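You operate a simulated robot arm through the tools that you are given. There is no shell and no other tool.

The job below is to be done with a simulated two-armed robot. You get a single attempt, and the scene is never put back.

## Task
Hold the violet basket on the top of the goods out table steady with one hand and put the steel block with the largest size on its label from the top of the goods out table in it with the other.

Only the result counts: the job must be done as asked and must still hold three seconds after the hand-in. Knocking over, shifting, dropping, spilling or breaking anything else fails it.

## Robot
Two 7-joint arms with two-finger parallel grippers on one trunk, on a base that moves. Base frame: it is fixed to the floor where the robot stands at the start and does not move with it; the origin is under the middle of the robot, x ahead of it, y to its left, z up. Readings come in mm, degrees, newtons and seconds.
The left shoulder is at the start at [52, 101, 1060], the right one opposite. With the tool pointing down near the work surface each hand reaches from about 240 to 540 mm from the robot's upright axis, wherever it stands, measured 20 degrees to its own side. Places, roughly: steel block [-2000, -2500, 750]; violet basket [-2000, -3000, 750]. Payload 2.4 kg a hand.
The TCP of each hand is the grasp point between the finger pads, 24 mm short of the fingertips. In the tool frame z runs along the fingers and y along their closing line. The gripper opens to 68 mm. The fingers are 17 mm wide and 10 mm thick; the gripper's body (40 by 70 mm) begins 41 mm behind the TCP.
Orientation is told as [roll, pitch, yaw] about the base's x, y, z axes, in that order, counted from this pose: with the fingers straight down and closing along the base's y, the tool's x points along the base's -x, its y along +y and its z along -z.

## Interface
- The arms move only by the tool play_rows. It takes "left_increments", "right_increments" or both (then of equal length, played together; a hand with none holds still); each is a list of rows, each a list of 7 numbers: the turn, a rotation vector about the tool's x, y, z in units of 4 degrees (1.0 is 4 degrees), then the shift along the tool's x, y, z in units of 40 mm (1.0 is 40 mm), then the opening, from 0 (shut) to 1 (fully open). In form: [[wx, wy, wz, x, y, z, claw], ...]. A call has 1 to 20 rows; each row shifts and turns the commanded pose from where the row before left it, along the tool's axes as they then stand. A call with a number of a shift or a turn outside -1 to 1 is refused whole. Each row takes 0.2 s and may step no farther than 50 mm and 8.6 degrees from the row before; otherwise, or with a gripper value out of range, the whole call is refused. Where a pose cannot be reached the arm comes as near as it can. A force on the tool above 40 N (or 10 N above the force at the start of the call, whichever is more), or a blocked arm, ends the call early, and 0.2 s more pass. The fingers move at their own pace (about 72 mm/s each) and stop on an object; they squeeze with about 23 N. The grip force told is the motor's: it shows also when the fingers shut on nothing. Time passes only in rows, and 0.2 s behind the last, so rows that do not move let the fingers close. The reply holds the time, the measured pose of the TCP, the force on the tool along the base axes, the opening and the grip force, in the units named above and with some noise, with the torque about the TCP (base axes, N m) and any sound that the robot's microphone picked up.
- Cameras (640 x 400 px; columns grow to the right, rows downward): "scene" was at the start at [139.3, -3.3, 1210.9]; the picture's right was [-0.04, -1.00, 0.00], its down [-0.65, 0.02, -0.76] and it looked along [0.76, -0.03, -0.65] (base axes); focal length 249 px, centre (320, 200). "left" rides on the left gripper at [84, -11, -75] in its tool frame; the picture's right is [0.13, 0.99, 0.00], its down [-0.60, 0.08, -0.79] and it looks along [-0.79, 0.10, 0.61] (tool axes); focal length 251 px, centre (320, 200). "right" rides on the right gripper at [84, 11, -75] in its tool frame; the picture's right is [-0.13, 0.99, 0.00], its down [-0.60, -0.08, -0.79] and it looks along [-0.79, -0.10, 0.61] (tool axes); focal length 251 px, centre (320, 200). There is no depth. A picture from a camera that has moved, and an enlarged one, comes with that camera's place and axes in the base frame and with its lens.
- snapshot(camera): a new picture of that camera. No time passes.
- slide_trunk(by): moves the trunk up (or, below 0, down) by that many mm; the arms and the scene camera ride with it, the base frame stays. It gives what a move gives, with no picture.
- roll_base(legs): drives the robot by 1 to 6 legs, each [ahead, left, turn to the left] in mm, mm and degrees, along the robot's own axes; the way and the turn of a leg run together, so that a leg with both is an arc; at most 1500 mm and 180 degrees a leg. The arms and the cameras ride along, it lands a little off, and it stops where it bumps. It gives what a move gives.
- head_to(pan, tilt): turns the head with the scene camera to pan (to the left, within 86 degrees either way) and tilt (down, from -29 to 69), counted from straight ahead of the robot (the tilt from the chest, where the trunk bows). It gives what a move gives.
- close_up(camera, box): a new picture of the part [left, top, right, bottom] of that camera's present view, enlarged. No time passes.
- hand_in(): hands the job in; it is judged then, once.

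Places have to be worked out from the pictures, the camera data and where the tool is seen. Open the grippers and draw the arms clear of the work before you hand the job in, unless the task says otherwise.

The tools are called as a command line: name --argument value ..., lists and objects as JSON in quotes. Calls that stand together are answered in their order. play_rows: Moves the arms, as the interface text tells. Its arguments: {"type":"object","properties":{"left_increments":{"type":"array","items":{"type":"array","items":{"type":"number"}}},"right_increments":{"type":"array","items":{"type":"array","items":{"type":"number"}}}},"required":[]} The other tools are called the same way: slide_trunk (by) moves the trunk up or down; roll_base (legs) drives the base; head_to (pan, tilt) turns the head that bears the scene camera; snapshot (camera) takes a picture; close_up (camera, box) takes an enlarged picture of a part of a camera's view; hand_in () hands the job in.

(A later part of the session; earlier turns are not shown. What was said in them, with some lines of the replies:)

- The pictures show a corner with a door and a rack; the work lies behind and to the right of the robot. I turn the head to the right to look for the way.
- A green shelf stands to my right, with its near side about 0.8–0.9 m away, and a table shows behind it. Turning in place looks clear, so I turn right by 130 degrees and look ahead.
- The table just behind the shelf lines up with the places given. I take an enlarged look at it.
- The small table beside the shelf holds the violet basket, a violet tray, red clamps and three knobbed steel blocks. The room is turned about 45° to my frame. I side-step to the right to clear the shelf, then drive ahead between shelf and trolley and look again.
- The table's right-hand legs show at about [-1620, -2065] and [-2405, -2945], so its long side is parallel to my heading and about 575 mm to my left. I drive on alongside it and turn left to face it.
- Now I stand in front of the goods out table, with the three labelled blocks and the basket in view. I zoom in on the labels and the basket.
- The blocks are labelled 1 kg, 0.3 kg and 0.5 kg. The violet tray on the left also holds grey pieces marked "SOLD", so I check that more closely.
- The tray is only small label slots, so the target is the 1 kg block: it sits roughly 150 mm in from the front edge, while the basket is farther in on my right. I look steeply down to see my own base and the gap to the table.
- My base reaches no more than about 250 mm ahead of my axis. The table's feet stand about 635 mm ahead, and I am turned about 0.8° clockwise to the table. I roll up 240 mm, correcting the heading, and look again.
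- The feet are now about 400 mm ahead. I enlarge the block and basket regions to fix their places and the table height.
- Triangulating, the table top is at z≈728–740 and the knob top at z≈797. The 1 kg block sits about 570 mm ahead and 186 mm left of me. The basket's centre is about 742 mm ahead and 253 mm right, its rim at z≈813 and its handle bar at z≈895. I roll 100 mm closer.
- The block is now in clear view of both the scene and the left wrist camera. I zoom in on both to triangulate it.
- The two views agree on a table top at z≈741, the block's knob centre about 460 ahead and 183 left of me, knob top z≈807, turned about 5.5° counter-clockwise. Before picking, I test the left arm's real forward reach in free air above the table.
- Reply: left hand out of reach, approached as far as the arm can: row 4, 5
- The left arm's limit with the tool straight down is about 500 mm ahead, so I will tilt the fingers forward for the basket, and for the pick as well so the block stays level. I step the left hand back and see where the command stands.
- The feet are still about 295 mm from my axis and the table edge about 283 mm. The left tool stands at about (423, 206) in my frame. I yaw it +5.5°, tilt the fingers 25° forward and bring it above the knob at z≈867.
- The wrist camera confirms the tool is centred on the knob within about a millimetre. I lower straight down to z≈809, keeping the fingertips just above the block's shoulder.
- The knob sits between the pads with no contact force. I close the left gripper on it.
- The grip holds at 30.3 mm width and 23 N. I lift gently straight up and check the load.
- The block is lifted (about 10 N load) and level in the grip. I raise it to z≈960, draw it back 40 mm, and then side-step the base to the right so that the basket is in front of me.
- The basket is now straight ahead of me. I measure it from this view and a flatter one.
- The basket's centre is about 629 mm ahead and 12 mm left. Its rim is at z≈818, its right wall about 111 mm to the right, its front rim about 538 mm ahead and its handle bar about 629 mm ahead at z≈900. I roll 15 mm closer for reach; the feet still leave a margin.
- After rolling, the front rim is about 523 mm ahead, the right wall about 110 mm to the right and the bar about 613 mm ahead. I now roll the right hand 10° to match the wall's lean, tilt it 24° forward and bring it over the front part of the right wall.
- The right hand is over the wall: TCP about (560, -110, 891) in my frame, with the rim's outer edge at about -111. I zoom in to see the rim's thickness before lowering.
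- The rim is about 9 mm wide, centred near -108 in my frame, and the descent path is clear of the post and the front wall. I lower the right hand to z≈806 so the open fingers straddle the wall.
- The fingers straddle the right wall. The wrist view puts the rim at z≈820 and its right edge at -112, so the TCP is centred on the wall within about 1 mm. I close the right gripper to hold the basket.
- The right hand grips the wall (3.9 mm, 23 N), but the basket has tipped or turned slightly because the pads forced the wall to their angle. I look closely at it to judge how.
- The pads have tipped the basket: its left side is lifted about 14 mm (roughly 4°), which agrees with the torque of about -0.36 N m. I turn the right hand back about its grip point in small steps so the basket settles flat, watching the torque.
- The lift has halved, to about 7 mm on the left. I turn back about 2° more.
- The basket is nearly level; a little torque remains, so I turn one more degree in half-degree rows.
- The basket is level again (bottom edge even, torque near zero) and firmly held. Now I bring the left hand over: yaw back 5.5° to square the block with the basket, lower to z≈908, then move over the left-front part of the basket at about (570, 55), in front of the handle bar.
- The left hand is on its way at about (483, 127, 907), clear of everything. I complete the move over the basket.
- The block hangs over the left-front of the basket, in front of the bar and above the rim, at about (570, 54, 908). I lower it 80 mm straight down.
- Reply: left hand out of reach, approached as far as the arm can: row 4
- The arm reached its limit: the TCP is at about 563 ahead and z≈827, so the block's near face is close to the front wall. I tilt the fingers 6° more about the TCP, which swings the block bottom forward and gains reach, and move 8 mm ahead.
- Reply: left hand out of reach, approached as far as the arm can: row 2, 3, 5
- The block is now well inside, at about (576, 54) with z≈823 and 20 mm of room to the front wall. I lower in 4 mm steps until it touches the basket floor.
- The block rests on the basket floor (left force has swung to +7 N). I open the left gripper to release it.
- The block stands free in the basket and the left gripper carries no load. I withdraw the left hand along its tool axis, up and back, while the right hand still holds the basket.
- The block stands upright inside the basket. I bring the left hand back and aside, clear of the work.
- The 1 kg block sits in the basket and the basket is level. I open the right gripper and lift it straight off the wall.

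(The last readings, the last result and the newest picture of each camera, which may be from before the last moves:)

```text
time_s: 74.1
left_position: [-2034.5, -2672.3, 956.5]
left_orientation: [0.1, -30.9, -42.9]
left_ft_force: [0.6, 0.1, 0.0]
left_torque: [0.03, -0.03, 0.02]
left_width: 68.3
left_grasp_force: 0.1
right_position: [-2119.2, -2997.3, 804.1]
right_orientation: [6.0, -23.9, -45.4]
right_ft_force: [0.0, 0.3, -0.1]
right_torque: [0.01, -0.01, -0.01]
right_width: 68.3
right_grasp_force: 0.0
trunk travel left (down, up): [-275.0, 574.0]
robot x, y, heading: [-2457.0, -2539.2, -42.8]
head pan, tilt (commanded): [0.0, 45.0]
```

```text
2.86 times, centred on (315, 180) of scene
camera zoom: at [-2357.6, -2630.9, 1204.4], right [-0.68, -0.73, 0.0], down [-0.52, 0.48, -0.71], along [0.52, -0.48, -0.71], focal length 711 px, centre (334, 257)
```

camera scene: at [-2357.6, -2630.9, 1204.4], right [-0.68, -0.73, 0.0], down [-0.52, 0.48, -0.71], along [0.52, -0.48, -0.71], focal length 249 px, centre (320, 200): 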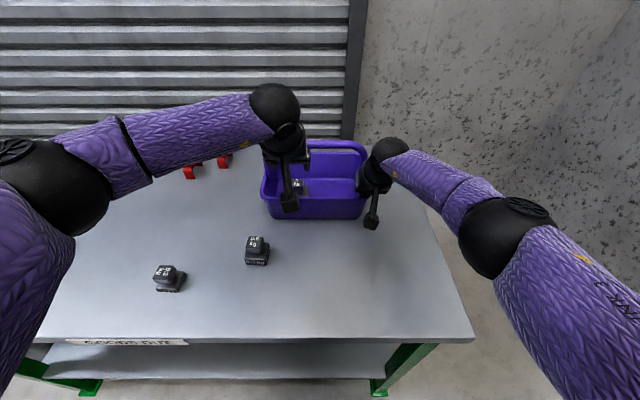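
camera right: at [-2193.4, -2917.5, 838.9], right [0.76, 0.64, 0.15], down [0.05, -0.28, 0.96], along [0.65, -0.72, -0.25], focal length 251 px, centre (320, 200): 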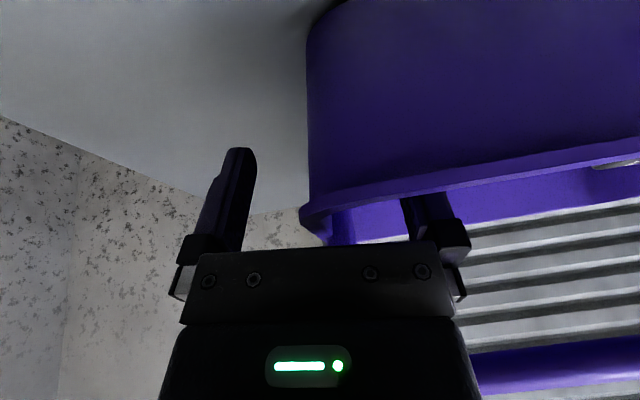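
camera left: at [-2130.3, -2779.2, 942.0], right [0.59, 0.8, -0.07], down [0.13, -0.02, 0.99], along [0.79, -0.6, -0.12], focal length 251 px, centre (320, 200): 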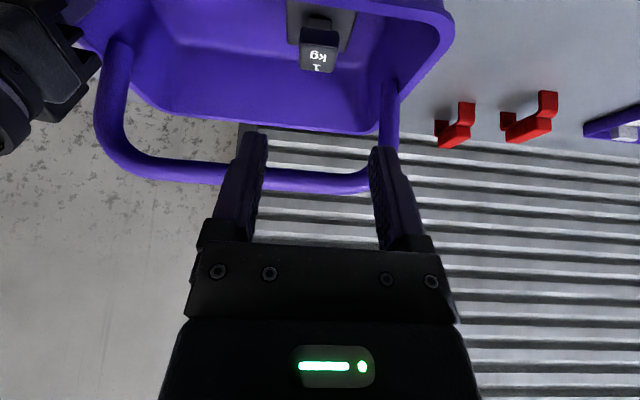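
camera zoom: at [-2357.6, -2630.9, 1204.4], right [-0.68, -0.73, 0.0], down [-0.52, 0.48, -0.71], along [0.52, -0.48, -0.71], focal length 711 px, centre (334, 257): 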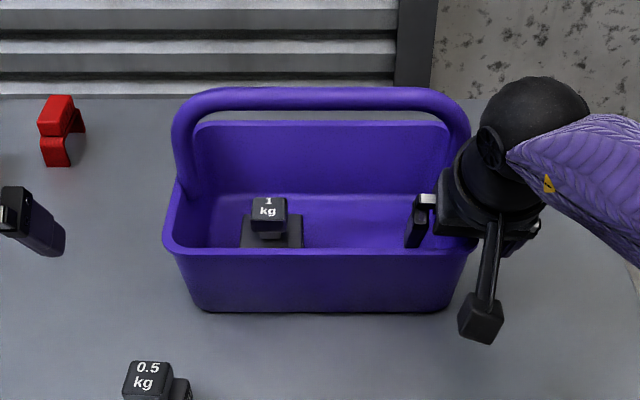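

The basket did not move on release and both fingers are clear of the wall. I raise the right hand straight up and then draw it back.

play_rows --right_increments '[[0, 0, 0, -0.228, 0.054, -0.511, 1], [0, 0, 0, -0.228, 0.054, -0.511, 1], [0, 0, 0, -0.228, 0.054, -0.511, 1], [0, 0, 0, -0.228, 0.054, -0.511, 1], [0, 0, 0, 0.613, -0.284, -0.468, 1], [0, 0, 0, 0.613, -0.284, -0.468, 1], [0, 0, 0, 0.613, -0.284, -0.468, 1], [0, 0, 0, 0.613, -0.284, -0.468, 1], [0, 0, 0, 0.613, -0.284, -0.468, 1], [0, 0, 0, 0, 0, 0, 1]]'

snapshot --camera "scene"

close_up --camera "scene" --box '[230, 110, 400, 250]'

```text
time_s: 76.3
left_position: [-2034.8, -2672.1, 956.8]
left_orientation: [0.0, -30.9, -42.9]
left_ft_force: [0.1, -0.8, 0.1]
left_torque: [0.0, 0.01, 0.02]
left_width: 68.0
left_grasp_force: 0.0
right_position: [-2271.3, -2937.4, 925.8]
right_orientation: [6.0, -23.9, -45.5]
right_ft_force: [-0.9, 0.4, -0.3]
right_torque: [0.01, -0.02, -0.01]
right_width: 67.8
right_grasp_force: 0.0
trunk travel left (down, up): [-275.0, 574.0]
robot x, y, heading: [-2455.2, -2539.1, -42.8]
head pan, tilt (commanded): [0.0, 45.0]
```

```text
taken
camera scene: at [-2357.8, -2630.8, 1204.5], right [-0.68, -0.73, 0.0], down [-0.52, 0.48, -0.71], along [0.52, -0.48, -0.71], focal length 249 px, centre (320, 200)
```

scene: 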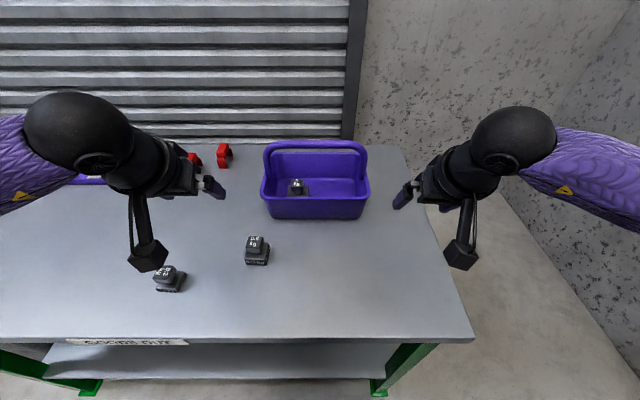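

```text
2.86 times, centred on (315, 180) of scene
camera zoom: at [-2357.8, -2630.8, 1204.5], right [-0.68, -0.73, 0.0], down [-0.52, 0.48, -0.71], along [0.52, -0.48, -0.71], focal length 711 px, centre (334, 257)
```

zoom: 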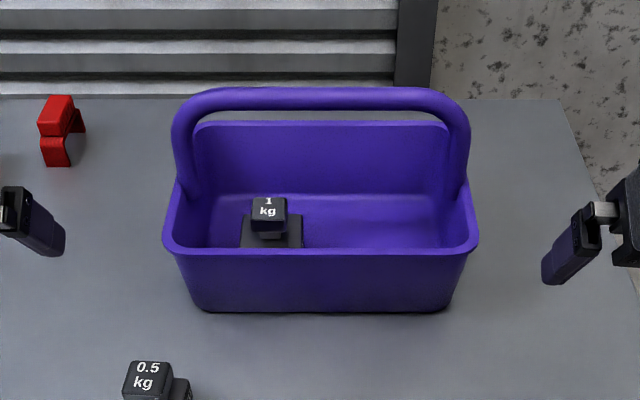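

The 1 kg block stands in the level basket, the other blocks are untouched, and both hands are open and clear. I back the base off by 200 mm to be fully clear and check once more.

roll_base --legs '[[-200, 0, 0]]'

snapshot --camera "scene"

```text
time_s: 77.9
left_position: [-2182.5, -2535.0, 957.0]
left_orientation: [0.0, -31.0, -42.9]
left_ft_force: [0.8, 0.2, -0.2]
left_torque: [-0.01, 0.0, -0.02]
left_width: 68.0
left_grasp_force: 0.1
right_position: [-2416.8, -2801.1, 925.1]
right_orientation: [5.9, -23.8, -45.4]
right_ft_force: [0.0, -0.7, -0.1]
right_torque: [0.03, -0.05, -0.02]
right_width: 67.8
right_grasp_force: 0.1
trunk travel left (down, up): [-275.0, 574.0]
robot x, y, heading: [-2604.5, -2399.5, -42.8]
head pan, tilt (commanded): [0.0, 45.0]
```

```text
taken
camera scene: at [-2504.8, -2494.0, 1204.5], right [-0.68, -0.73, 0.0], down [-0.52, 0.48, -0.71], along [0.52, -0.48, -0.71], focal length 249 px, centre (320, 200)
```

scene: 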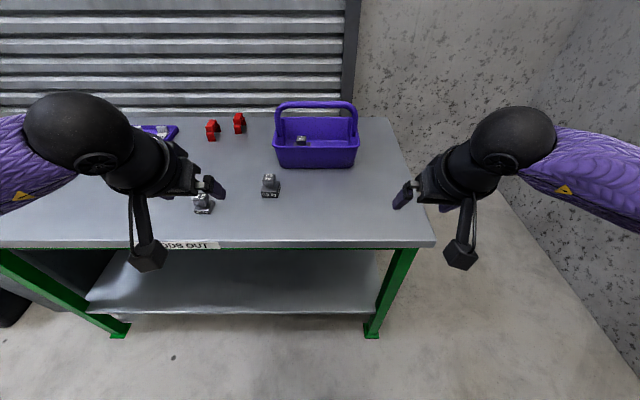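

The last picture shows the 1 kg block resting in the upright basket, everything else in its place, and both arms open and clear. I hand the job in.

hand_in

```text
The job is handed in.
```

The 1 kg block, the largest of the three labelled blocks on the goods out table, is in the violet basket and the job is handed in. I don't have the verdict on it.

- **Holding:** the right hand held the basket by its right wall from before the block went in until after the left hand had let go and moved away. When the right hand first closed on the wall, its angle lifted the basket's left side by about 14 mm. I turned the hand back and the basket was level again before the block went in.
- **Final state:** the last pictures show the basket level with the block inside. Nothing else I could see on the table looked disturbed. Both grippers are open and clear of the table.
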